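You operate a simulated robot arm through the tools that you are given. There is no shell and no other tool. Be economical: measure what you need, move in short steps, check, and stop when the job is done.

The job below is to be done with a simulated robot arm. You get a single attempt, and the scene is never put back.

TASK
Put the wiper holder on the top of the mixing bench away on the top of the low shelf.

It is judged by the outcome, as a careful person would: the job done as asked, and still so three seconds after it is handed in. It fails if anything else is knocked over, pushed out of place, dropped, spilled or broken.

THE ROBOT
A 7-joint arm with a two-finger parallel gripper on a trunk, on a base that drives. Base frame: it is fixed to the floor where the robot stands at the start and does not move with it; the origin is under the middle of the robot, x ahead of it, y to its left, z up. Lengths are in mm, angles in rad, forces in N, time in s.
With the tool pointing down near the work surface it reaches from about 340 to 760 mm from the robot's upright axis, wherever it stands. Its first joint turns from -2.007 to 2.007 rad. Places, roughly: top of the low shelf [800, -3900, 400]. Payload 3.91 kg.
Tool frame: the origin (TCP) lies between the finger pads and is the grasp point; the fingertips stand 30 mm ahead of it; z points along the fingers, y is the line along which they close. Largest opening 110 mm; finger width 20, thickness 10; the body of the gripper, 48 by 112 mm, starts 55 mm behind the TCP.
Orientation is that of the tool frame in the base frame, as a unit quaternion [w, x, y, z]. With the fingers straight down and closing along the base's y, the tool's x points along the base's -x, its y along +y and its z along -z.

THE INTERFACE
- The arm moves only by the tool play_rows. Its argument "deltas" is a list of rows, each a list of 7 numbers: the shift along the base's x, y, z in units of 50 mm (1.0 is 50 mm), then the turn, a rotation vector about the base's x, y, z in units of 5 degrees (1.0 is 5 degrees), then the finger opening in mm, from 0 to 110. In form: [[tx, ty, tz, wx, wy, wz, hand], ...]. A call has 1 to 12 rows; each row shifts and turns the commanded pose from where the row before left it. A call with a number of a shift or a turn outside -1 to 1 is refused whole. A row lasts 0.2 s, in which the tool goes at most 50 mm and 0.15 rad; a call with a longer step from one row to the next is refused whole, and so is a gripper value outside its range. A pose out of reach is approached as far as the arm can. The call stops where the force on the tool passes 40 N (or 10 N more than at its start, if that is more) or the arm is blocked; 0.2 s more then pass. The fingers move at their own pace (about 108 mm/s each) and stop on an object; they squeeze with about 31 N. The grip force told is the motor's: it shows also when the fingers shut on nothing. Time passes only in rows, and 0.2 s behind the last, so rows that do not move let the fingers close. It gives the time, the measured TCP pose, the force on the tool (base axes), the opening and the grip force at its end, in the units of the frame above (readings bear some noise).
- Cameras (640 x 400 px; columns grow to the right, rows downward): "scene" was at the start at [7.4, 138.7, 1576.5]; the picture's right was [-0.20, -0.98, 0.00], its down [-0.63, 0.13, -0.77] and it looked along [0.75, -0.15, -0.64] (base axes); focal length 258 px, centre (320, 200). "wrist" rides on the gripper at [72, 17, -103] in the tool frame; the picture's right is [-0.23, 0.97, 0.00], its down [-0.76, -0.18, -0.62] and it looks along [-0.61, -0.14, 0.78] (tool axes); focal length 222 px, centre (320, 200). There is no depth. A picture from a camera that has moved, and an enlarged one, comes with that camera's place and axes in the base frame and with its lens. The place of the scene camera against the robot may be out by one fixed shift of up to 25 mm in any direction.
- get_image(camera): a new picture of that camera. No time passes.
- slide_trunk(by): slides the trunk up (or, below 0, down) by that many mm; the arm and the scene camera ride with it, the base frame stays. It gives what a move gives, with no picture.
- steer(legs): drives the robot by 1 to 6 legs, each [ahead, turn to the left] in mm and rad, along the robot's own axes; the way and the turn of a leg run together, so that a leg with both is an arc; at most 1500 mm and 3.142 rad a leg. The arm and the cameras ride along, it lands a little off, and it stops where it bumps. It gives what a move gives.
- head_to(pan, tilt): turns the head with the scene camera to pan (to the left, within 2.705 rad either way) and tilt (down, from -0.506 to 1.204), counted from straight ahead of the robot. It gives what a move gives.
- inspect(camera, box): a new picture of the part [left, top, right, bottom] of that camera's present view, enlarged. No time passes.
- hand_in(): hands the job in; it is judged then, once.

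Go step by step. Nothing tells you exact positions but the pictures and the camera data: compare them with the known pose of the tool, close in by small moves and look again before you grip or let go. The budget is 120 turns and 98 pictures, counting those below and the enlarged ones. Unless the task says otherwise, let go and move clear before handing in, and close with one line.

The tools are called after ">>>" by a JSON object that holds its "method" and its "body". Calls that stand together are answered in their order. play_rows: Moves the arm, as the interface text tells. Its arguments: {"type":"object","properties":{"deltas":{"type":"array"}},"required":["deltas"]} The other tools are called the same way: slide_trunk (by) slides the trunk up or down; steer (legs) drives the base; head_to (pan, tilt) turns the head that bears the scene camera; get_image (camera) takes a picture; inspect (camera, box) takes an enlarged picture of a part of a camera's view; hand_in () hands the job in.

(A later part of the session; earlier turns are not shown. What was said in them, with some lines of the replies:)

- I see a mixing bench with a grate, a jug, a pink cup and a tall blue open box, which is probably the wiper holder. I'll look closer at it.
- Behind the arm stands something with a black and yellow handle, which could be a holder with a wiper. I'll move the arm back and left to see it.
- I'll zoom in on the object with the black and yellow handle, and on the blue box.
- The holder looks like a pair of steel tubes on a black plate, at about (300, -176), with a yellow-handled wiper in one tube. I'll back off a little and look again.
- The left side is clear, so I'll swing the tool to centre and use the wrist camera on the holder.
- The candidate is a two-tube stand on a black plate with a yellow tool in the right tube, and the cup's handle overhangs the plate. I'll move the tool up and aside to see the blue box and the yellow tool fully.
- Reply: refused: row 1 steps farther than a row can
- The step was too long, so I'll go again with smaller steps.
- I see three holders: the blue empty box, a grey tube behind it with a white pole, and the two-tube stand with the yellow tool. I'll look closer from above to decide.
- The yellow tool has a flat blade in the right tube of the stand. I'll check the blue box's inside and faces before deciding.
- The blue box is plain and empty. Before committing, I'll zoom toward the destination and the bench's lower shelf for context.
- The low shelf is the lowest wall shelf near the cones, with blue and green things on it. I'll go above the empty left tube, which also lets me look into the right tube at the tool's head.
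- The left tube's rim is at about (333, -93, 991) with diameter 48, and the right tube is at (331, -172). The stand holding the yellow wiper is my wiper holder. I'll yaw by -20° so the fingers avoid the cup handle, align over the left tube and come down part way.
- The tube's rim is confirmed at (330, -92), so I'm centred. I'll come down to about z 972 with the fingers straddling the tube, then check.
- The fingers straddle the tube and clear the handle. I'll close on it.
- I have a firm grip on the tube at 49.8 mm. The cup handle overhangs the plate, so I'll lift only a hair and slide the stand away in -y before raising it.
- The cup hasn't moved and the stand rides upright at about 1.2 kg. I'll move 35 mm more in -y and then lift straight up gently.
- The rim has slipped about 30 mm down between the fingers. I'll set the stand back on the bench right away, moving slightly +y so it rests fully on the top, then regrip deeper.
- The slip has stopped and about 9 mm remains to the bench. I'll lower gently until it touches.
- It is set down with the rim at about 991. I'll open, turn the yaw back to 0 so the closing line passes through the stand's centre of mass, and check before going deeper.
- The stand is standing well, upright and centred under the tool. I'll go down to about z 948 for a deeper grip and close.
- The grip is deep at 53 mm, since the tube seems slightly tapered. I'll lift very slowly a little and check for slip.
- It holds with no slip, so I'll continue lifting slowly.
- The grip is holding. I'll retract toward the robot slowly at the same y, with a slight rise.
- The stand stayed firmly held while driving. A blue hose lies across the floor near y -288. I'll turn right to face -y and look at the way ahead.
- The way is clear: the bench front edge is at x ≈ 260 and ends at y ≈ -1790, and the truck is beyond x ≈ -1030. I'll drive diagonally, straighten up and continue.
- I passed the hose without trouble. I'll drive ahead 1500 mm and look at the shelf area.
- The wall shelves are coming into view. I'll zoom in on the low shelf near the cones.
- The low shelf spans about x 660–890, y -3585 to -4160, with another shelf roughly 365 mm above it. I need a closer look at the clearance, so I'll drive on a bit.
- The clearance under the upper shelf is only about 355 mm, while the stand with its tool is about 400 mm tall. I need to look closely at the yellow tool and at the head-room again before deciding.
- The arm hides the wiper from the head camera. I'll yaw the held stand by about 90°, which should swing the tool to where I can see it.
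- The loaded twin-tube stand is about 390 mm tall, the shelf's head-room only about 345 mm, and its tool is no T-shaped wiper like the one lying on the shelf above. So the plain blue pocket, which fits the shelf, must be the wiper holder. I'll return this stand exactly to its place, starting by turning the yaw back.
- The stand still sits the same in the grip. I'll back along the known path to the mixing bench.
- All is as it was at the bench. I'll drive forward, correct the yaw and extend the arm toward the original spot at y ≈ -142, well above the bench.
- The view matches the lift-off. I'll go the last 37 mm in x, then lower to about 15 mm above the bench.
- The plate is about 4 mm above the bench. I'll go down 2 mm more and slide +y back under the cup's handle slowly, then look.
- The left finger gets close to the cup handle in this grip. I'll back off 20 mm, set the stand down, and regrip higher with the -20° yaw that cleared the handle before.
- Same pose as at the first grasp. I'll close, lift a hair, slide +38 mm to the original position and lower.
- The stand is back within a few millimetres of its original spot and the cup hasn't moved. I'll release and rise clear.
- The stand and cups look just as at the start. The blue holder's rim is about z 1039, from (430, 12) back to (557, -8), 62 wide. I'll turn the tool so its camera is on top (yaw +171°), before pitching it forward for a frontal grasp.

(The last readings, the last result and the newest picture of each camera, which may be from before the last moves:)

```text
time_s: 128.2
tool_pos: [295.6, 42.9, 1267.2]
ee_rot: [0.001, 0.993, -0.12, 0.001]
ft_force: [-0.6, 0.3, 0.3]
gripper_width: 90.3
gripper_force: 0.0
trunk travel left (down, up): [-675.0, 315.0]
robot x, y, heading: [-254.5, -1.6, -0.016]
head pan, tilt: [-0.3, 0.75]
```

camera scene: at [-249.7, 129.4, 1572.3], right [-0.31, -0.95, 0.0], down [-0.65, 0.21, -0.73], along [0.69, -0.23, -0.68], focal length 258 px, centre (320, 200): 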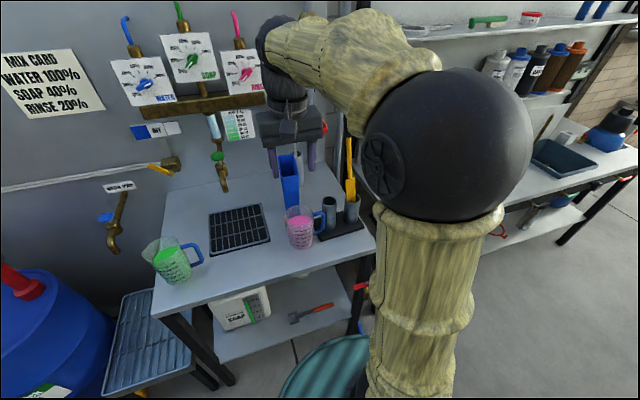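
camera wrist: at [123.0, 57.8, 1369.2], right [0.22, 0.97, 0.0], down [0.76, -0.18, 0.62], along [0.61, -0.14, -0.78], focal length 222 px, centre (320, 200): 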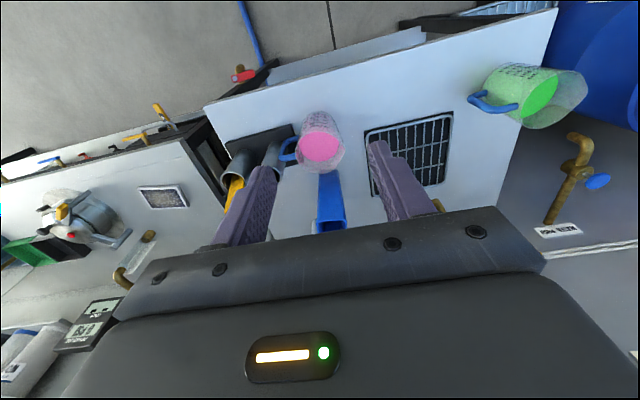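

Yaw reached nearly as planned. I'll add the last 5° and pitch the tool forward by 70°.

>>> {"method": "play_rows", "body": {"deltas": [[0, 0, 0, 0, 0, 1, 90], [0, 0, 0, -0.156, -0.98, 0, 90], [0, 0, 0, -0.156, -0.98, 0, 90], [0, 0, 0, -0.156, -0.98, 0, 90], [0, 0, 0, -0.156, -0.98, 0, 90], [0, 0, 0, -0.156, -0.98, 0, 90], [0, 0, 0, -0.156, -0.98, 0, 90], [0, 0, 0, -0.156, -0.98, 0, 90], [0, 0, 0, -0.156, -0.98, 0, 90], [0, 0, 0, 0, 0, 0, 90]]}}

>>> {"method": "play_rows", "body": {"deltas": [[0, 0, 0, -0.156, -0.98, 0, 90], [0, 0, 0, -0.156, -0.98, 0, 90], [0, 0, 0, -0.156, -0.98, 0, 90], [0, 0, 0, -0.156, -0.98, 0, 90], [0, 0, 0, -0.156, -0.98, 0, 90], [0, 0, 0, -0.156, -0.98, 0, 90], [0, 0, 0, 0, 0, 0, 90]]}}

>>> {"method": "get_image", "body": {"camera": "scene"}}

>>> {"method": "get_image", "body": {"camera": "wrist"}}

```text
time_s: 130.3
tool_pos: [297.2, 43.9, 1265.8]
ee_rot: [0.027, 0.937, -0.073, 0.34]
ft_force: [-0.9, -0.2, -0.5]
gripper_width: 90.0
gripper_force: 0.1
trunk travel left (down, up): [-675.0, 315.0]
robot x, y, heading: [-253.5, -2.3, -0.016]
head pan, tilt: [-0.3, 0.75]
```

```text
time_s: 131.9
tool_pos: [296.0, 43.6, 1267.8]
ee_rot: [0.047, 0.819, -0.063, 0.569]
ft_force: [0.5, 0.2, 0.4]
gripper_width: 90.1
gripper_force: 0.0
trunk travel left (down, up): [-675.0, 315.0]
robot x, y, heading: [-256.5, -0.1, -0.017]
head pan, tilt: [-0.3, 0.75]
```

```text
23 pictures are left
camera scene: at [-249.7, 129.6, 1572.3], right [-0.31, -0.95, 0.0], down [-0.65, 0.21, -0.73], along [0.69, -0.23, -0.68], focal length 258 px, centre (320, 200)
```

scene: 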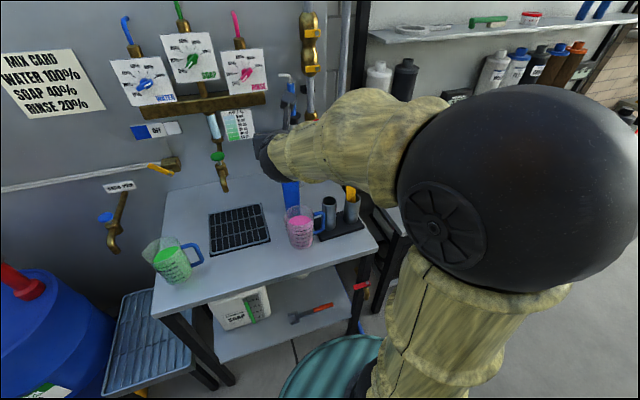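

```text
22 pictures are left
camera wrist: at [222.8, 37.4, 1369.2], right [-0.23, -0.95, -0.21], down [-0.81, 0.31, -0.5], along [0.54, 0.05, -0.84], focal length 222 px, centre (320, 200)
```

wrist: 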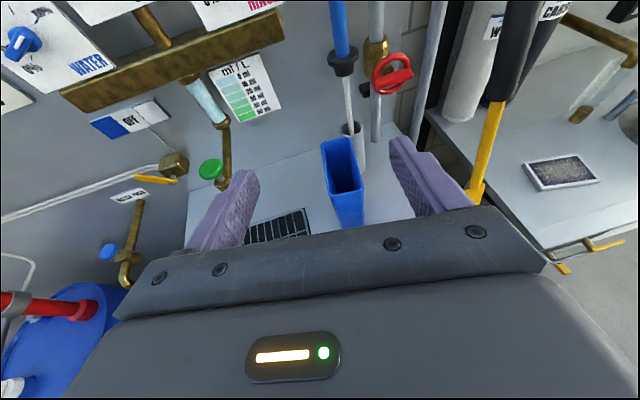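

The tool is now pitched 20° below horizontal with the camera on top, and the holder's rim runs from (432, 7) to (565, -10). I'll descend to a pre-grasp on the approach line above the cup and check.

>>> {"method": "play_rows", "body": {"deltas": [[0.3, -0.2, -0.7, 0, 0, 0, 90], [0.3, -0.2, -0.7, 0, 0, 0, 90], [0.1, 0, -0.8, 0, 0, 0, 90], [0, 0, -0.8, 0, 0, 0, 90], [0, 0, -0.6, 0, 0, 0, 90], [0.3, -0.04, -0.13, 0, 0, 0, 90], [0.3, -0.04, -0.13, 0, 0, 0, 90], [0, 0, 0, 0, 0, 0, 90]]}}

>>> {"method": "get_image", "body": {"camera": "wrist"}}

>>> {"method": "get_image", "body": {"camera": "scene"}}

```text
time_s: 133.8
tool_pos: [359.9, 19.6, 1073.6]
ee_rot: [0.046, 0.818, -0.063, 0.569]
ft_force: [0.8, 0.7, -0.3]
gripper_width: 90.0
gripper_force: 0.2
trunk travel left (down, up): [-675.0, 315.0]
robot x, y, heading: [-251.7, -1.1, -0.021]
head pan, tilt: [-0.3, 0.75]
```

```text
21 pictures are left
camera wrist: at [288.2, 12.7, 1176.7], right [-0.23, -0.95, -0.21], down [-0.81, 0.31, -0.5], along [0.54, 0.05, -0.84], focal length 222 px, centre (320, 200)
```

wrist: 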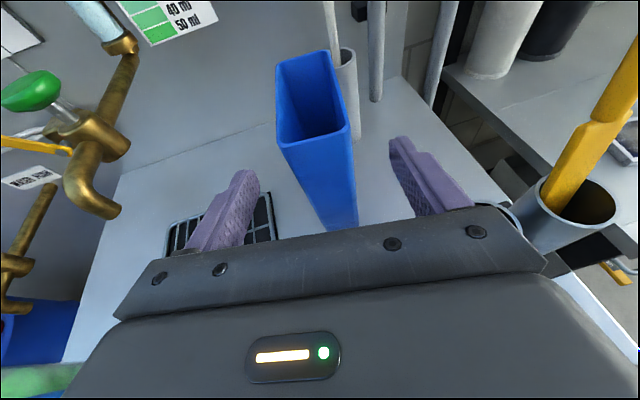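

```text
20 pictures are left
camera scene: at [-249.7, 129.6, 1572.3], right [-0.31, -0.95, 0.0], down [-0.65, 0.21, -0.73], along [0.69, -0.23, -0.68], focal length 258 px, centre (320, 200)
```

scene: 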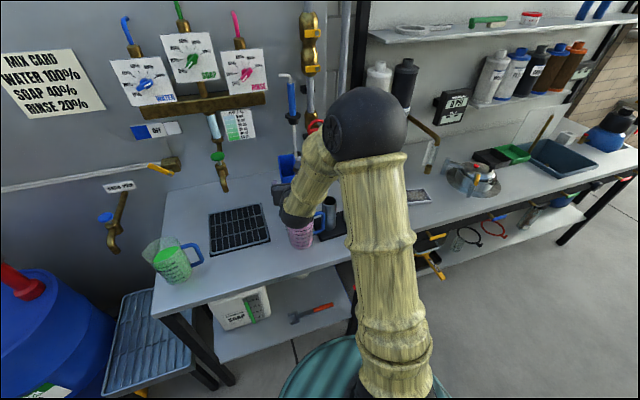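

The holder is centred between the fingers. I'll advance along the approach to about (475, 5, 1012).

>>> {"method": "play_rows", "body": {"deltas": [[0.35, -0.04, -0.2, 0, 0, 0, 90], [0.35, -0.04, -0.2, 0, 0, 0, 90], [0.35, -0.04, -0.2, 0, 0, 0, 90], [0.35, -0.04, -0.2, 0, 0, 0, 90], [0.35, -0.05, -0.2, 0, 0, 0, 90], [0.35, -0.05, -0.15, 0, 0, 0, 90], [0.2, -0.03, -0.07, 0, 0, 0, 90], [0, 0, 0, 0, 0, 0, 90]]}}

>>> {"method": "get_image", "body": {"camera": "wrist"}}

>>> {"method": "inspect", "body": {"camera": "scene", "box": [230, 100, 430, 260]}}

```text
time_s: 135.6
tool_pos: [477.2, 4.9, 1012.5]
ee_rot: [0.046, 0.819, -0.062, 0.569]
ft_force: [0.4, -0.3, 0.0]
gripper_width: 89.9
gripper_force: 0.0
trunk travel left (down, up): [-675.0, 315.0]
robot x, y, heading: [-254.1, -2.8, -0.016]
head pan, tilt: [-0.3, 0.75]
```

```text
19 pictures are left
camera wrist: at [404.1, -1.6, 1114.8], right [-0.23, -0.95, -0.21], down [-0.81, 0.31, -0.5], along [0.54, 0.05, -0.84], focal length 222 px, centre (320, 200)
```

wrist: 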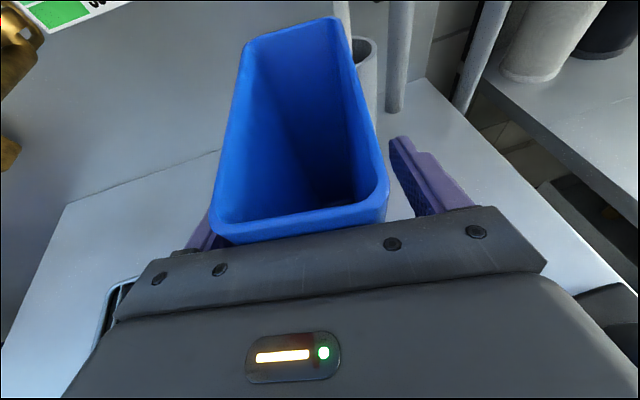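

```text
2.50 times, centred on (330, 180) of scene
camera zoom: at [-249.5, 129.6, 1572.2], right [-0.31, -0.95, 0.0], down [-0.65, 0.21, -0.73], along [0.69, -0.23, -0.68], focal length 644 px, centre (295, 250)
```

zoom: 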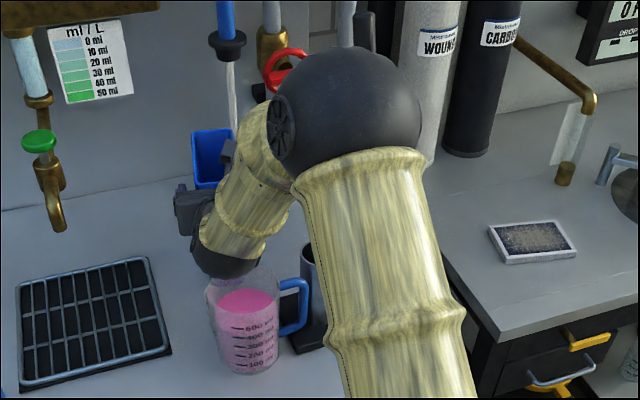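

The holder is between the fingers, about 3 mm off centre. I'll correct that and close gently.

>>> {"method": "play_rows", "body": {"deltas": [[0, 0.06, 0, 0, 0, 0, 80], [0, 0, 0, 0, 0, 0, 72], [0, 0, 0, 0, 0, 0, 66], [0, 0, 0, 0, 0, 0, 60], [0, 0, 0, 0, 0, 0, 30], [0, 0, 0, 0, 0, 0, 30], [0, 0, 0, 0, 0, 0, 30]]}}

>>> {"method": "play_rows", "body": {"deltas": [[0, 0, 0.06, 0, 0, 0, 20], [0, 0, 0.08, 0, 0, 0, 20], [0, 0, 0.1, 0, 0, 0, 20], [0, 0, 0.1, 0, 0, 0, 20], [0, 0, 0.1, 0, 0, 0, 20], [0, 0, 0, 0, 0, 0, 20]]}}

>>> {"method": "get_image", "body": {"camera": "wrist"}}

```text
time_s: 137.2
tool_pos: [477.8, 7.4, 1012.9]
ee_rot: [0.046, 0.818, -0.063, 0.569]
ft_force: [-0.2, -1.4, 1.4]
gripper_width: 58.8
gripper_force: 31.2
trunk travel left (down, up): [-675.0, 315.0]
robot x, y, heading: [-253.4, 0.5, -0.018]
head pan, tilt: [-0.3, 0.75]
```

```text
time_s: 138.6
tool_pos: [477.4, 7.7, 1035.3]
ee_rot: [0.047, 0.819, -0.064, 0.568]
ft_force: [0.0, 0.4, -1.9]
gripper_width: 58.3
gripper_force: 30.8
trunk travel left (down, up): [-675.0, 315.0]
robot x, y, heading: [-253.4, 1.1, -0.018]
head pan, tilt: [-0.3, 0.75]
```

```text
17 pictures are left
camera wrist: at [403.4, 2.0, 1137.5], right [-0.23, -0.95, -0.21], down [-0.81, 0.31, -0.5], along [0.54, 0.05, -0.84], focal length 222 px, centre (320, 200)
```

wrist: 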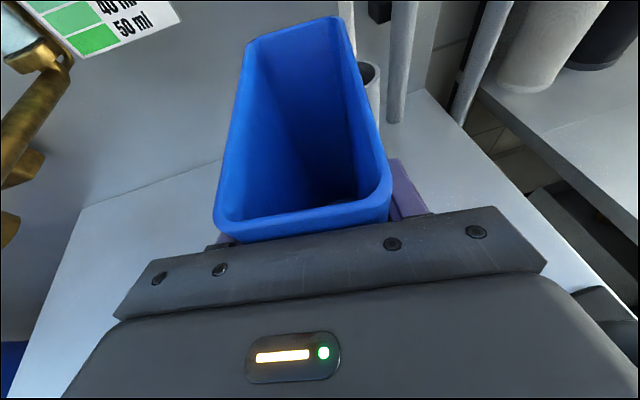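

The holder lifts cleanly, at only about 0.2 kg. I'll raise it well above the cup.

>>> {"method": "play_rows", "body": {"deltas": [[0, 0, 0.2, 0, 0, 0, 20], [0, 0, 0.3, 0, 0, 0, 20], [0, 0, 0.4, 0, 0, 0, 20], [0, 0, 0.4, 0, 0, 0, 20], [0, 0, 0.4, 0, 0, 0, 20], [0, 0, 0.4, 0, 0, 0, 20], [0, 0, 0.4, 0, 0, 0, 20], [0, 0, 0.3, 0, 0, 0, 20], [0, 0, 0.2, 0, 0, 0, 20], [0, 0, 0, 0, 0, 0, 20]]}}

>>> {"method": "steer", "body": {"legs": [[-210, 0]]}}

>>> {"method": "get_image", "body": {"camera": "scene"}}

```text
time_s: 140.8
tool_pos: [476.2, 8.7, 1183.3]
ee_rot: [0.045, 0.82, -0.062, 0.568]
ft_force: [0.4, 0.4, -1.5]
gripper_width: 58.5
gripper_force: 30.8
trunk travel left (down, up): [-675.0, 315.0]
robot x, y, heading: [-252.8, -2.0, -0.019]
head pan, tilt: [-0.3, 0.75]
```

```text
time_s: 142.4
tool_pos: [264.7, 12.7, 1185.4]
ee_rot: [0.046, 0.819, -0.063, 0.568]
ft_force: [-0.1, 0.5, -1.1]
gripper_width: 58.5
gripper_force: 31.1
trunk travel left (down, up): [-675.0, 315.0]
robot x, y, heading: [-468.3, 5.4, -0.016]
head pan, tilt: [-0.3, 0.75]
```

```text
16 pictures are left
camera scene: at [-462.0, 133.2, 1572.3], right [-0.31, -0.95, 0.0], down [-0.65, 0.21, -0.73], along [0.7, -0.23, -0.68], focal length 258 px, centre (320, 200)
```

scene: 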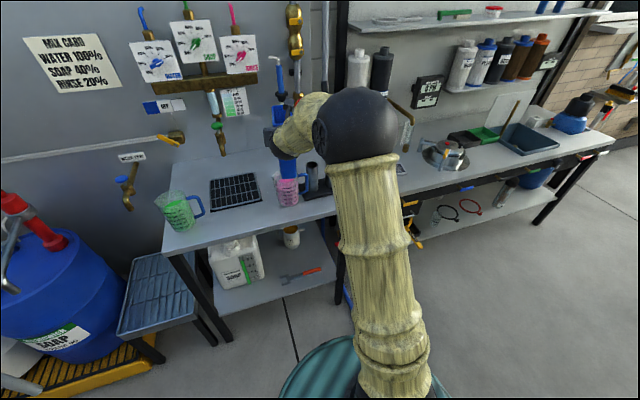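

Before turning I'll retract the arm by 160 mm, so the sweep stays well clear of the upright tool on the bench.

>>> {"method": "play_rows", "body": {"deltas": [[-0.3, 0, 0, 0, 0, 0, 20], [-0.5, 0, 0, 0, 0, 0, 20], [-0.5, 0, 0, 0, 0, 0, 20], [-0.5, 0, 0, 0, 0, 0, 20], [-0.5, 0, 0, 0, 0, 0, 20], [-0.5, 0, 0, 0, 0, 0, 20], [-0.4, 0, 0, 0, 0, 0, 20], [0, 0, 0, 0, 0, 0, 20]]}}

>>> {"method": "steer", "body": {"legs": [[0, -1.18], [450, 0], [0, -0.375]]}}

>>> {"method": "get_image", "body": {"camera": "wrist"}}

```text
time_s: 144.2
tool_pos: [105.0, 13.3, 1183.6]
ee_rot: [0.047, 0.819, -0.063, 0.569]
ft_force: [-0.6, -0.6, -2.7]
gripper_width: 58.7
gripper_force: 30.5
trunk travel left (down, up): [-675.0, 315.0]
robot x, y, heading: [-463.0, 3.0, -0.016]
head pan, tilt: [-0.3, 0.75]
```

```text
time_s: 151.0
tool_pos: [-278.0, -983.1, 1183.5]
ee_rot: [-0.43, -0.542, 0.618, -0.374]
ft_force: [0.0, -0.1, -2.3]
gripper_width: 58.5
gripper_force: 31.1
trunk travel left (down, up): [-675.0, 315.0]
robot x, y, heading: [-298.8, -411.0, -1.571]
head pan, tilt: [-0.3, 0.75]
```

```text
15 pictures are left
camera wrist: at [-284.4, -911.5, 1286.2], right [-0.96, 0.21, -0.21], down [0.29, 0.82, -0.5], along [0.07, -0.53, -0.84], focal length 222 px, centre (320, 200)
```

wrist: 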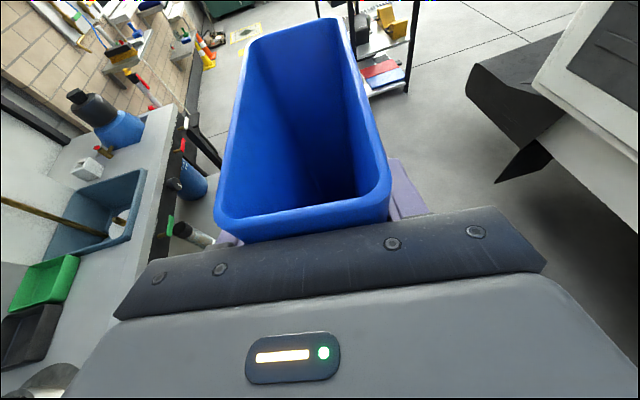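

The holder rides well. I'll drive on toward the low shelf, keeping clear of the trolley, and stop facing it.

>>> {"method": "steer", "body": {"legs": [[1500, 0], [400, 0.12], [1370, 0]]}}

>>> {"method": "steer", "body": {"legs": [[0, 0.8], [0, 0.78]]}}

>>> {"method": "head_to", "body": {"pan": 0.15, "tilt": 0.6}}

>>> {"method": "get_image", "body": {"camera": "scene"}}

```text
time_s: 167.0
tool_pos: [15.6, -4243.6, 1183.8]
ee_rot: [-0.406, -0.58, 0.582, -0.401]
ft_force: [0.5, 0.4, -2.3]
gripper_width: 58.7
gripper_force: 30.8
trunk travel left (down, up): [-675.0, 315.0]
robot x, y, heading: [-82.3, -3681.1, -1.439]
head pan, tilt: [-0.3, 0.75]
```

```text
time_s: 171.5
tool_pos: [482.3, -3581.4, 1183.1]
ee_rot: [0.002, 0.822, 0.001, 0.57]
ft_force: [0.5, 0.5, -1.4]
gripper_width: 58.5
gripper_force: 30.5
trunk travel left (down, up): [-675.0, 315.0]
robot x, y, heading: [-77.2, -3678.9, 0.14]
head pan, tilt: [-0.3, 0.75]
```

```text
time_s: 172.4
tool_pos: [483.0, -3581.3, 1184.0]
ee_rot: [0.002, 0.822, 0.002, 0.57]
ft_force: [-0.2, -0.4, -1.4]
gripper_width: 58.5
gripper_force: 30.3
trunk travel left (down, up): [-675.0, 315.0]
robot x, y, heading: [-83.7, -3680.6, 0.138]
head pan, tilt: [0.15, 0.6]
```

```text
14 pictures are left
camera scene: at [-92.0, -3509.6, 1585.1], right [0.29, -0.96, 0.0], down [-0.54, -0.16, -0.82], along [0.79, 0.24, -0.57], focal length 258 px, centre (320, 200)
```

scene: 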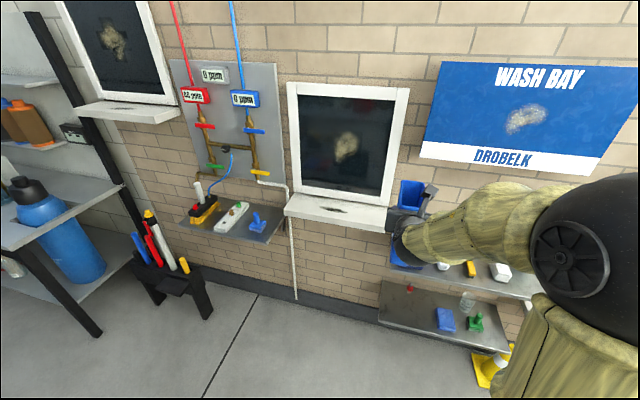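

The tool now points straight at the wall. I'll shift 110 mm to the right to the shelf's free part, then lower the trunk while still in front of the shelves.

>>> {"method": "play_rows", "body": {"deltas": [[0, -0.2, 0, 0, 0, 0, 20], [0, -0.4, 0, 0, 0, 0, 20], [0, -0.5, 0, 0, 0, 0, 20], [0, -0.5, 0, 0, 0, 0, 20], [0, -0.4, 0, 0, 0, 0, 20], [0, -0.2, 0, 0, 0, 0, 20], [0, 0, 0, 0, 0, 0, 20]]}}

>>> {"method": "slide_trunk", "body": {"by": -560}}

>>> {"method": "head_to", "body": {"pan": 0.0, "tilt": 0.5}}

>>> {"method": "get_image", "body": {"camera": "scene"}}

>>> {"method": "get_image", "body": {"camera": "wrist"}}

```text
time_s: 174.0
tool_pos: [483.3, -3689.3, 1183.2]
ee_rot: [0.001, 0.822, 0.003, 0.57]
ft_force: [1.0, -0.6, -2.6]
gripper_width: 58.5
gripper_force: 30.9
trunk travel left (down, up): [-675.0, 315.0]
robot x, y, heading: [-78.3, -3679.4, 0.142]
head pan, tilt: [0.15, 0.6]
```

```text
refused: -560 is not a number from -400 to 400
```

```text
time_s: 174.7
tool_pos: [482.2, -3690.6, 1185.1]
ee_rot: [0.002, 0.822, 0.001, 0.57]
ft_force: [-0.5, -0.7, -1.3]
gripper_width: 58.9
gripper_force: 30.9
trunk travel left (down, up): [-675.0, 315.0]
robot x, y, heading: [-82.0, -3681.0, 0.141]
head pan, tilt: [0.0, 0.499]
```

```text
13 pictures are left
camera scene: at [-86.6, -3521.8, 1594.1], right [0.14, -0.99, 0.0], down [-0.47, -0.07, -0.88], along [0.87, 0.12, -0.48], focal length 258 px, centre (320, 200)
```

scene: 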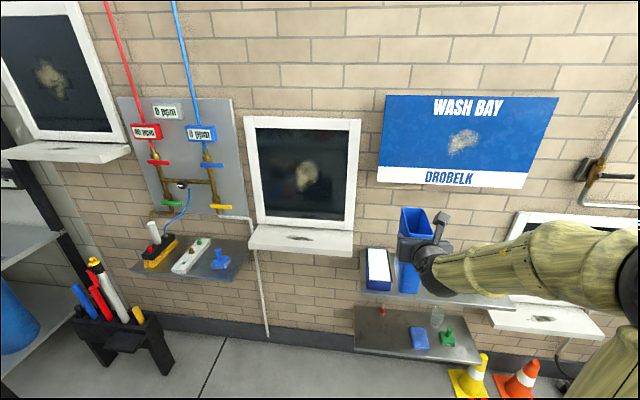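

```text
12 pictures are left
camera wrist: at [411.7, -3708.7, 1286.4], right [-0.08, -0.97, -0.21], down [-0.85, 0.18, -0.5], along [0.52, 0.14, -0.84], focal length 222 px, centre (320, 200)
```

wrist: 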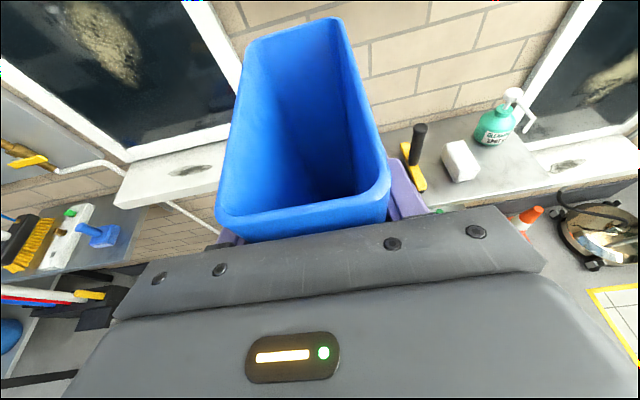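

The free part of the low shelf runs from y ≈ -3590 to -3850, and I'm lined up at y ≈ -3690. I'll lower the trunk in two steps.

>>> {"method": "slide_trunk", "body": {"by": -300}}

>>> {"method": "slide_trunk", "body": {"by": -260}}

>>> {"method": "head_to", "body": {"pan": -0.1, "tilt": 0.45}}

>>> {"method": "get_image", "body": {"camera": "scene"}}

```text
time_s: 177.7
tool_pos: [483.1, -3691.7, 884.1]
ee_rot: [0.001, 0.822, 0.002, 0.57]
ft_force: [0.4, 0.2, -1.3]
gripper_width: 58.5
gripper_force: 31.4
trunk travel left (down, up): [-375.0, 615.0]
robot x, y, heading: [-80.2, -3681.5, 0.14]
head pan, tilt: [0.0, 0.499]
```

```text
time_s: 180.4
tool_pos: [483.8, -3691.2, 624.1]
ee_rot: [0.002, 0.821, 0.001, 0.57]
ft_force: [0.3, 0.2, -1.4]
gripper_width: 58.6
gripper_force: 30.5
trunk travel left (down, up): [-115.0, 875.0]
robot x, y, heading: [-81.4, -3682.8, 0.138]
head pan, tilt: [0.0, 0.499]
```

```text
time_s: 181.1
tool_pos: [481.2, -3690.6, 624.0]
ee_rot: [0.002, 0.822, 0.001, 0.57]
ft_force: [0.6, -1.6, -1.7]
gripper_width: 58.7
gripper_force: 30.7
trunk travel left (down, up): [-115.0, 875.0]
robot x, y, heading: [-79.6, -3680.0, 0.138]
head pan, tilt: [-0.099, 0.45]
```

```text
11 pictures are left
camera scene: at [-85.1, -3531.1, 1038.7], right [0.04, -1.0, 0.0], down [-0.44, -0.02, -0.9], along [0.9, 0.04, -0.44], focal length 258 px, centre (320, 200)
```

scene: 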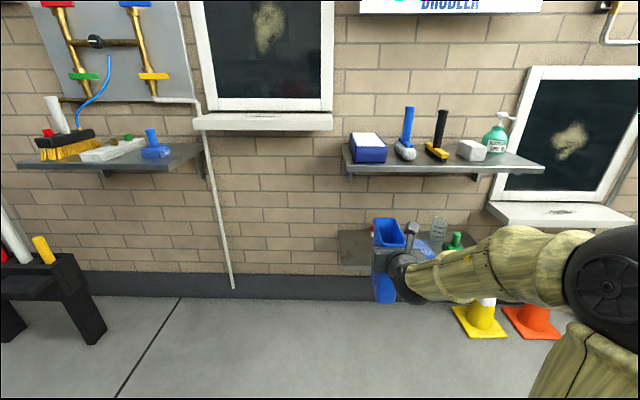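

The upper shelf top is at about 775 and the low shelf about 400–416. I'll retract a bit, lower 24 mm more, and drive up so the final insertion can be done with the arm.

>>> {"method": "play_rows", "body": {"deltas": [[-0.3, -0.1, 0, 0, 0, 0, 20], [-0.4, -0.15, 0, 0, 0, 0, 20], [-0.4, -0.15, 0, 0, 0, 0, 20], [-0.3, -0.1, 0, 0, 0, 0, 20], [0, 0, 0, 0, 0, 0, 20]]}}

>>> {"method": "slide_trunk", "body": {"by": -24}}

>>> {"method": "steer", "body": {"legs": [[110, 0]]}}

>>> {"method": "inspect", "body": {"camera": "scene", "box": [300, 140, 540, 320]}}

>>> {"method": "get_image", "body": {"camera": "wrist"}}

```text
time_s: 182.3
tool_pos: [412.6, -3715.5, 626.1]
ee_rot: [0.001, 0.821, 0.002, 0.571]
ft_force: [0.0, 0.2, -2.2]
gripper_width: 58.8
gripper_force: 30.9
trunk travel left (down, up): [-115.0, 875.0]
robot x, y, heading: [-79.3, -3680.8, 0.139]
head pan, tilt: [-0.099, 0.45]
```

```text
time_s: 183.0
tool_pos: [413.2, -3716.2, 601.6]
ee_rot: [0.0, 0.822, 0.002, 0.57]
ft_force: [0.6, 1.4, -2.0]
gripper_width: 58.5
gripper_force: 30.8
trunk travel left (down, up): [-91.0, 899.0]
robot x, y, heading: [-78.7, -3684.6, 0.142]
head pan, tilt: [-0.099, 0.45]
```

```text
time_s: 184.2
tool_pos: [522.4, -3700.9, 600.2]
ee_rot: [0.002, 0.822, 0.002, 0.57]
ft_force: [-0.6, -1.1, -1.2]
gripper_width: 58.6
gripper_force: 31.6
trunk travel left (down, up): [-91.0, 899.0]
robot x, y, heading: [29.6, -3663.9, 0.14]
head pan, tilt: [-0.099, 0.45]
```

```text
2.22 times, centred on (420, 230) of scene
camera zoom: at [23.3, -3515.9, 1014.7], right [0.04, -1.0, 0.0], down [-0.44, -0.02, -0.9], along [0.9, 0.04, -0.44], focal length 572 px, centre (98, 133)
```

zoom: 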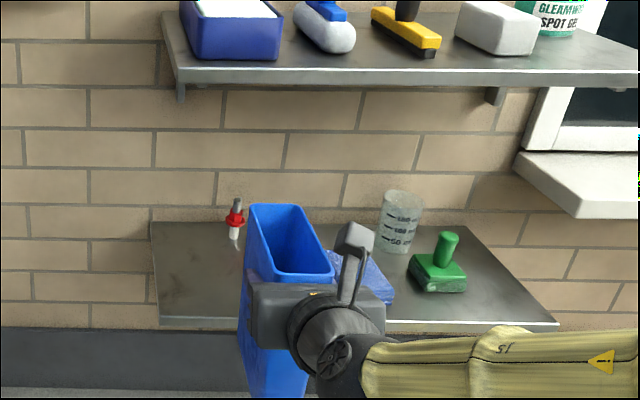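

```text
9 pictures are left
camera wrist: at [450.0, -3718.6, 703.1], right [-0.08, -0.97, -0.21], down [-0.85, 0.18, -0.5], along [0.52, 0.14, -0.84], focal length 222 px, centre (320, 200)
```

wrist: 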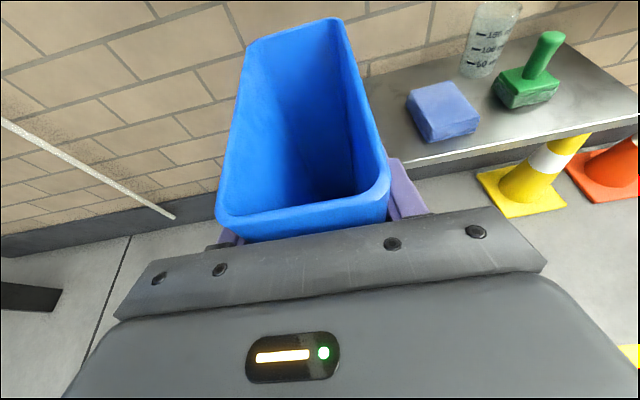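

The holder is aligned with the free part: the blue pad's edge is at y ≈ -3850 and the holder's side is at -3732. I'll insert by 205 mm with the arm at this height.

>>> {"method": "play_rows", "body": {"deltas": [[0.2, 0, 0, 0, 0, 0, 20], [0.35, 0.02, 0, 0, 0, 0, 20], [0.4, 0.02, 0, 0, 0, 0, 20], [0.4, 0, 0, 0, 0, 0, 20], [0.4, 0, 0, 0, 0, 0, 20], [0.4, 0, 0, 0, 0, 0, 20], [0.4, 0, 0, 0, 0, 0, 20], [0.4, 0, 0, 0, 0, 0, 20], [0.4, 0, 0, 0, 0, 0, 20], [0.4, 0, 0, 0, 0, 0, 20], [0.35, 0, 0, 0, 0, 0, 20], [0, 0, 0, 0, 0, 0, 20]]}}

>>> {"method": "inspect", "body": {"camera": "scene", "box": [300, 140, 540, 320]}}

```text
time_s: 186.8
tool_pos: [727.3, -3700.3, 600.9]
ee_rot: [0.001, 0.822, 0.002, 0.57]
ft_force: [0.1, 0.2, -1.5]
gripper_width: 58.8
gripper_force: 31.3
trunk travel left (down, up): [-91.0, 899.0]
robot x, y, heading: [27.2, -3666.4, 0.138]
head pan, tilt: [-0.099, 0.45]
```

```text
2.22 times, centred on (420, 230) of scene
camera zoom: at [23.4, -3515.9, 1014.7], right [0.04, -1.0, 0.0], down [-0.44, -0.02, -0.9], along [0.9, 0.04, -0.44], focal length 572 px, centre (98, 133)
```

zoom: 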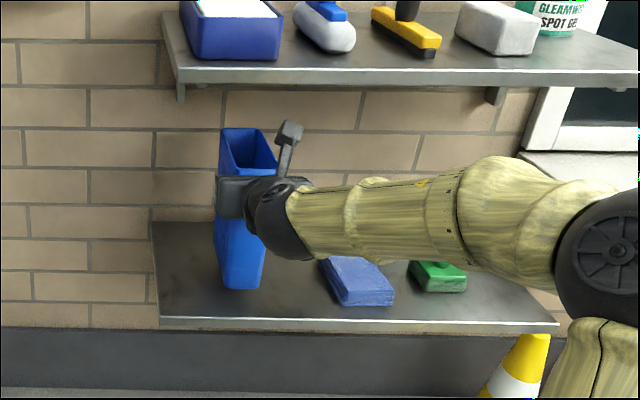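

The holder is under the upper shelf and over the low shelf's free area. I'll lower it slowly.

>>> {"method": "play_rows", "body": {"deltas": [[0, 0, -0.1, 0, 0, 0, 20], [0, 0, -0.15, 0, 0, 0, 20], [0, 0, -0.15, 0, 0, 0, 20], [0, 0, -0.1, 0, 0, 0, 20], [0, 0, -0.08, 0, 0, 0, 20], [0, 0, -0.06, 0, 0, 0, 20], [0, 0, 0, 0, 0, 0, 20]]}}

>>> {"method": "play_rows", "body": {"deltas": [[0, 0, -0.04, 0, 0, 0, 20], [0, 0, -0.04, 0, 0, 0, 20], [0, 0, -0.04, 0, 0, 0, 20], [0, 0, -0.04, 0, 0, 0, 20], [0, 0, 0, 0, 0, 0, 20]]}}

>>> {"method": "inspect", "body": {"camera": "scene", "box": [300, 140, 540, 320]}}

```text
time_s: 188.4
tool_pos: [727.5, -3700.8, 572.9]
ee_rot: [0.002, 0.819, 0.002, 0.574]
ft_force: [-0.4, -3.1, 27.3]
gripper_width: 58.6
gripper_force: 31.1
trunk travel left (down, up): [-91.0, 899.0]
robot x, y, heading: [26.6, -3667.3, 0.136]
head pan, tilt: [-0.099, 0.45]
```

```text
time_s: 189.6
tool_pos: [726.4, -3699.3, 563.3]
ee_rot: [0.002, 0.821, 0.001, 0.571]
ft_force: [-2.1, -2.0, 26.6]
gripper_width: 58.3
gripper_force: 31.3
trunk travel left (down, up): [-91.0, 899.0]
robot x, y, heading: [28.1, -3662.1, 0.139]
head pan, tilt: [-0.099, 0.45]
```

```text
2.22 times, centred on (420, 230) of scene
camera zoom: at [21.1, -3515.9, 1014.8], right [0.04, -1.0, 0.0], down [-0.43, -0.02, -0.9], along [0.9, 0.04, -0.43], focal length 572 px, centre (98, 133)
```

zoom: 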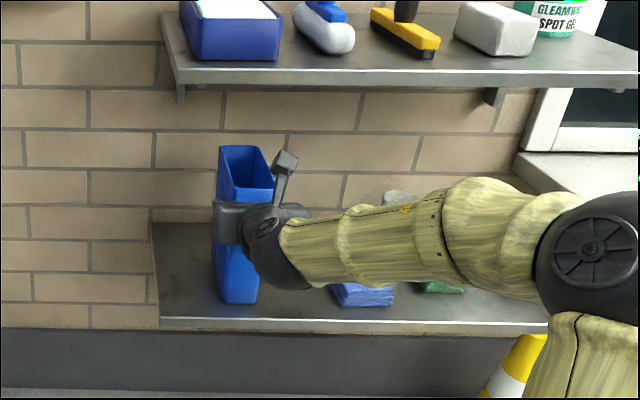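

It's in contact with the shelf at about 27 N upward. I'll check from the wrist camera and zoom in for tilt before letting go.

>>> {"method": "get_image", "body": {"camera": "wrist"}}

>>> {"method": "inspect", "body": {"camera": "scene", "box": [350, 180, 430, 280]}}

```text
6 pictures are left
camera wrist: at [653.8, -3716.6, 665.2], right [-0.08, -0.97, -0.21], down [-0.85, 0.18, -0.5], along [0.52, 0.14, -0.84], focal length 222 px, centre (320, 200)
```

wrist: 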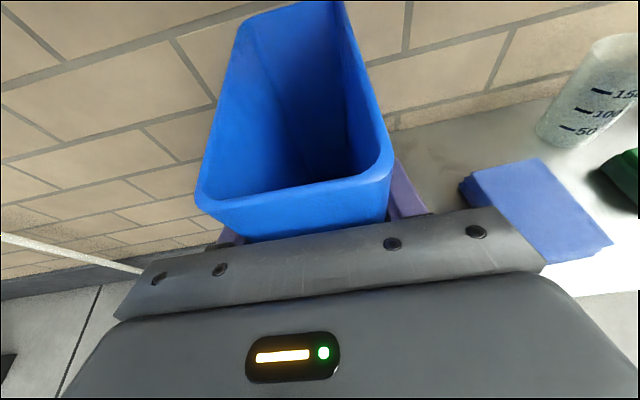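

```text
4.00 times, centred on (390, 230) of scene
camera zoom: at [21.1, -3515.9, 1014.8], right [0.04, -1.0, 0.0], down [-0.43, -0.02, -0.9], along [0.9, 0.04, -0.43], focal length 1030 px, centre (40, 80)
```

zoom: 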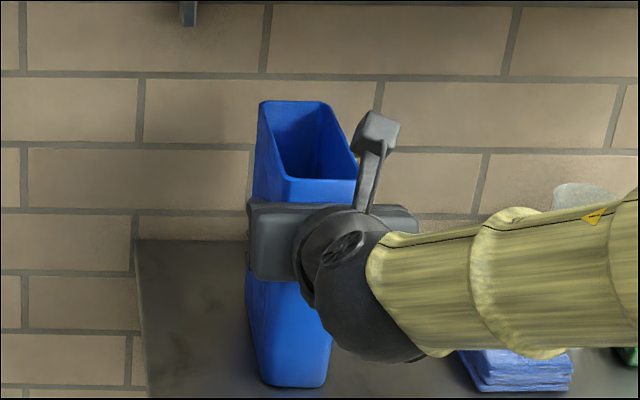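

The holder stands on the shelf, upright, with nothing under it. I'll ease the pressure, open the fingers and check before backing out.

>>> {"method": "play_rows", "body": {"deltas": [[0, 0, 0.03, 0, 0, 0, 20], [0, 0, 0.02, 0, 0, 0, 20], [0, 0, 0, 0, 0, 0, 56], [0, 0, 0, 0, 0, 0, 62], [0, 0, 0, 0, 0, 0, 70], [0, 0, 0, 0, 0, 0, 84], [0, 0, 0, 0, 0, 0, 84]]}}

>>> {"method": "get_image", "body": {"camera": "wrist"}}

```text
time_s: 191.2
tool_pos: [726.3, -3698.7, 562.3]
ee_rot: [0.002, 0.821, 0.001, 0.57]
ft_force: [-0.3, -0.9, 0.7]
gripper_width: 83.9
gripper_force: 0.0
trunk travel left (down, up): [-91.0, 899.0]
robot x, y, heading: [29.7, -3667.5, 0.138]
head pan, tilt: [-0.099, 0.45]
```

```text
4 pictures are left
camera wrist: at [654.9, -3716.6, 665.6], right [-0.08, -0.97, -0.21], down [-0.85, 0.18, -0.5], along [0.52, 0.14, -0.84], focal length 222 px, centre (320, 200)
```

wrist: 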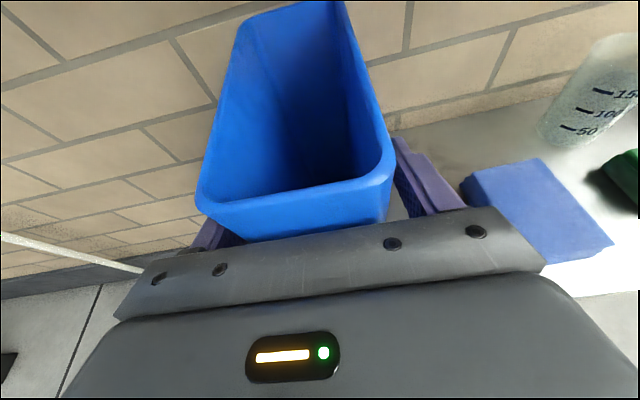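

It's standing by itself and didn't shift on release. I'll open slightly more and back straight out.

>>> {"method": "play_rows", "body": {"deltas": [[0, 0, 0, 0, 0, 0, 96], [-0.15, 0, 0, 0, 0, 0, 96], [-0.3, 0, 0, 0, 0, 0, 96], [-0.4, 0, 0, 0, 0, 0, 96], [-0.4, 0, 0, 0, 0, 0, 96], [-0.4, 0, 0, 0, 0, 0, 96], [-0.4, 0, 0, 0, 0, 0, 96], [-0.4, 0, 0, 0, 0, 0, 96], [-0.4, 0, 0, 0, 0, 0, 96], [-0.4, 0, 0, 0, 0, 0, 96], [-0.4, 0, 0, 0, 0, 0, 96], [0, 0, 0, 0, 0, 0, 96]]}}

>>> {"method": "steer", "body": {"legs": [[-200, 0]]}}

>>> {"method": "inspect", "body": {"camera": "scene", "box": [300, 120, 540, 300]}}

```text
time_s: 193.8
tool_pos: [542.5, -3699.3, 563.9]
ee_rot: [0.001, 0.822, 0.001, 0.57]
ft_force: [-0.7, 0.4, -0.2]
gripper_width: 95.9
gripper_force: 0.1
trunk travel left (down, up): [-91.0, 899.0]
robot x, y, heading: [28.2, -3665.6, 0.145]
head pan, tilt: [-0.099, 0.45]
```

```text
time_s: 195.4
tool_pos: [346.8, -3726.0, 562.8]
ee_rot: [0.002, 0.822, 0.001, 0.569]
ft_force: [0.8, -0.3, 1.1]
gripper_width: 95.8
gripper_force: 0.1
trunk travel left (down, up): [-91.0, 899.0]
robot x, y, heading: [-166.8, -3696.1, 0.141]
head pan, tilt: [-0.099, 0.45]
```

```text
2.22 times, centred on (420, 210) of scene
camera zoom: at [-174.4, -3543.7, 1014.7], right [0.04, -1.0, 0.0], down [-0.43, -0.02, -0.9], along [0.9, 0.04, -0.44], focal length 572 px, centre (98, 178)
```

zoom: 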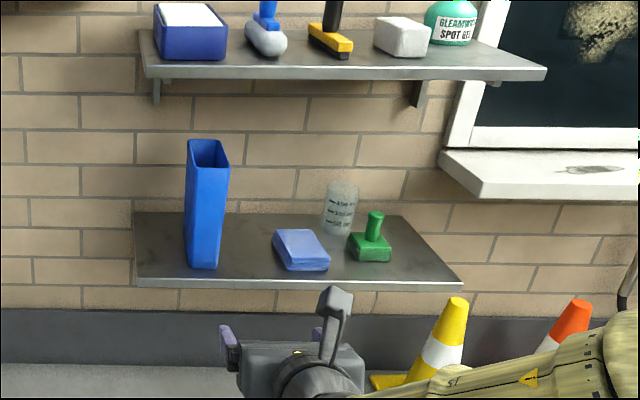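

The blue wiper holder stands upright on the low shelf, clear of its neighbours, and the gripper is empty and away from it. I'm handing in.

>>> {"method": "hand_in", "body": {}}

```text
The job is handed in.
```

I put the blue open holder upright on the low shelf and let go of it, but nothing in the scene was labelled, so taking it for the wiper holder was my judgement. The other candidate was the two-tube stand with a yellow tool, which is too tall to fit under the shelf above. I carried that stand off the bench first, then put it back within a few millimetres of where it stood; it slipped in the grip once but did not fall. I also did not see the small red-topped bottle at the back of the shelf after placing the holder, because the holder hid it.
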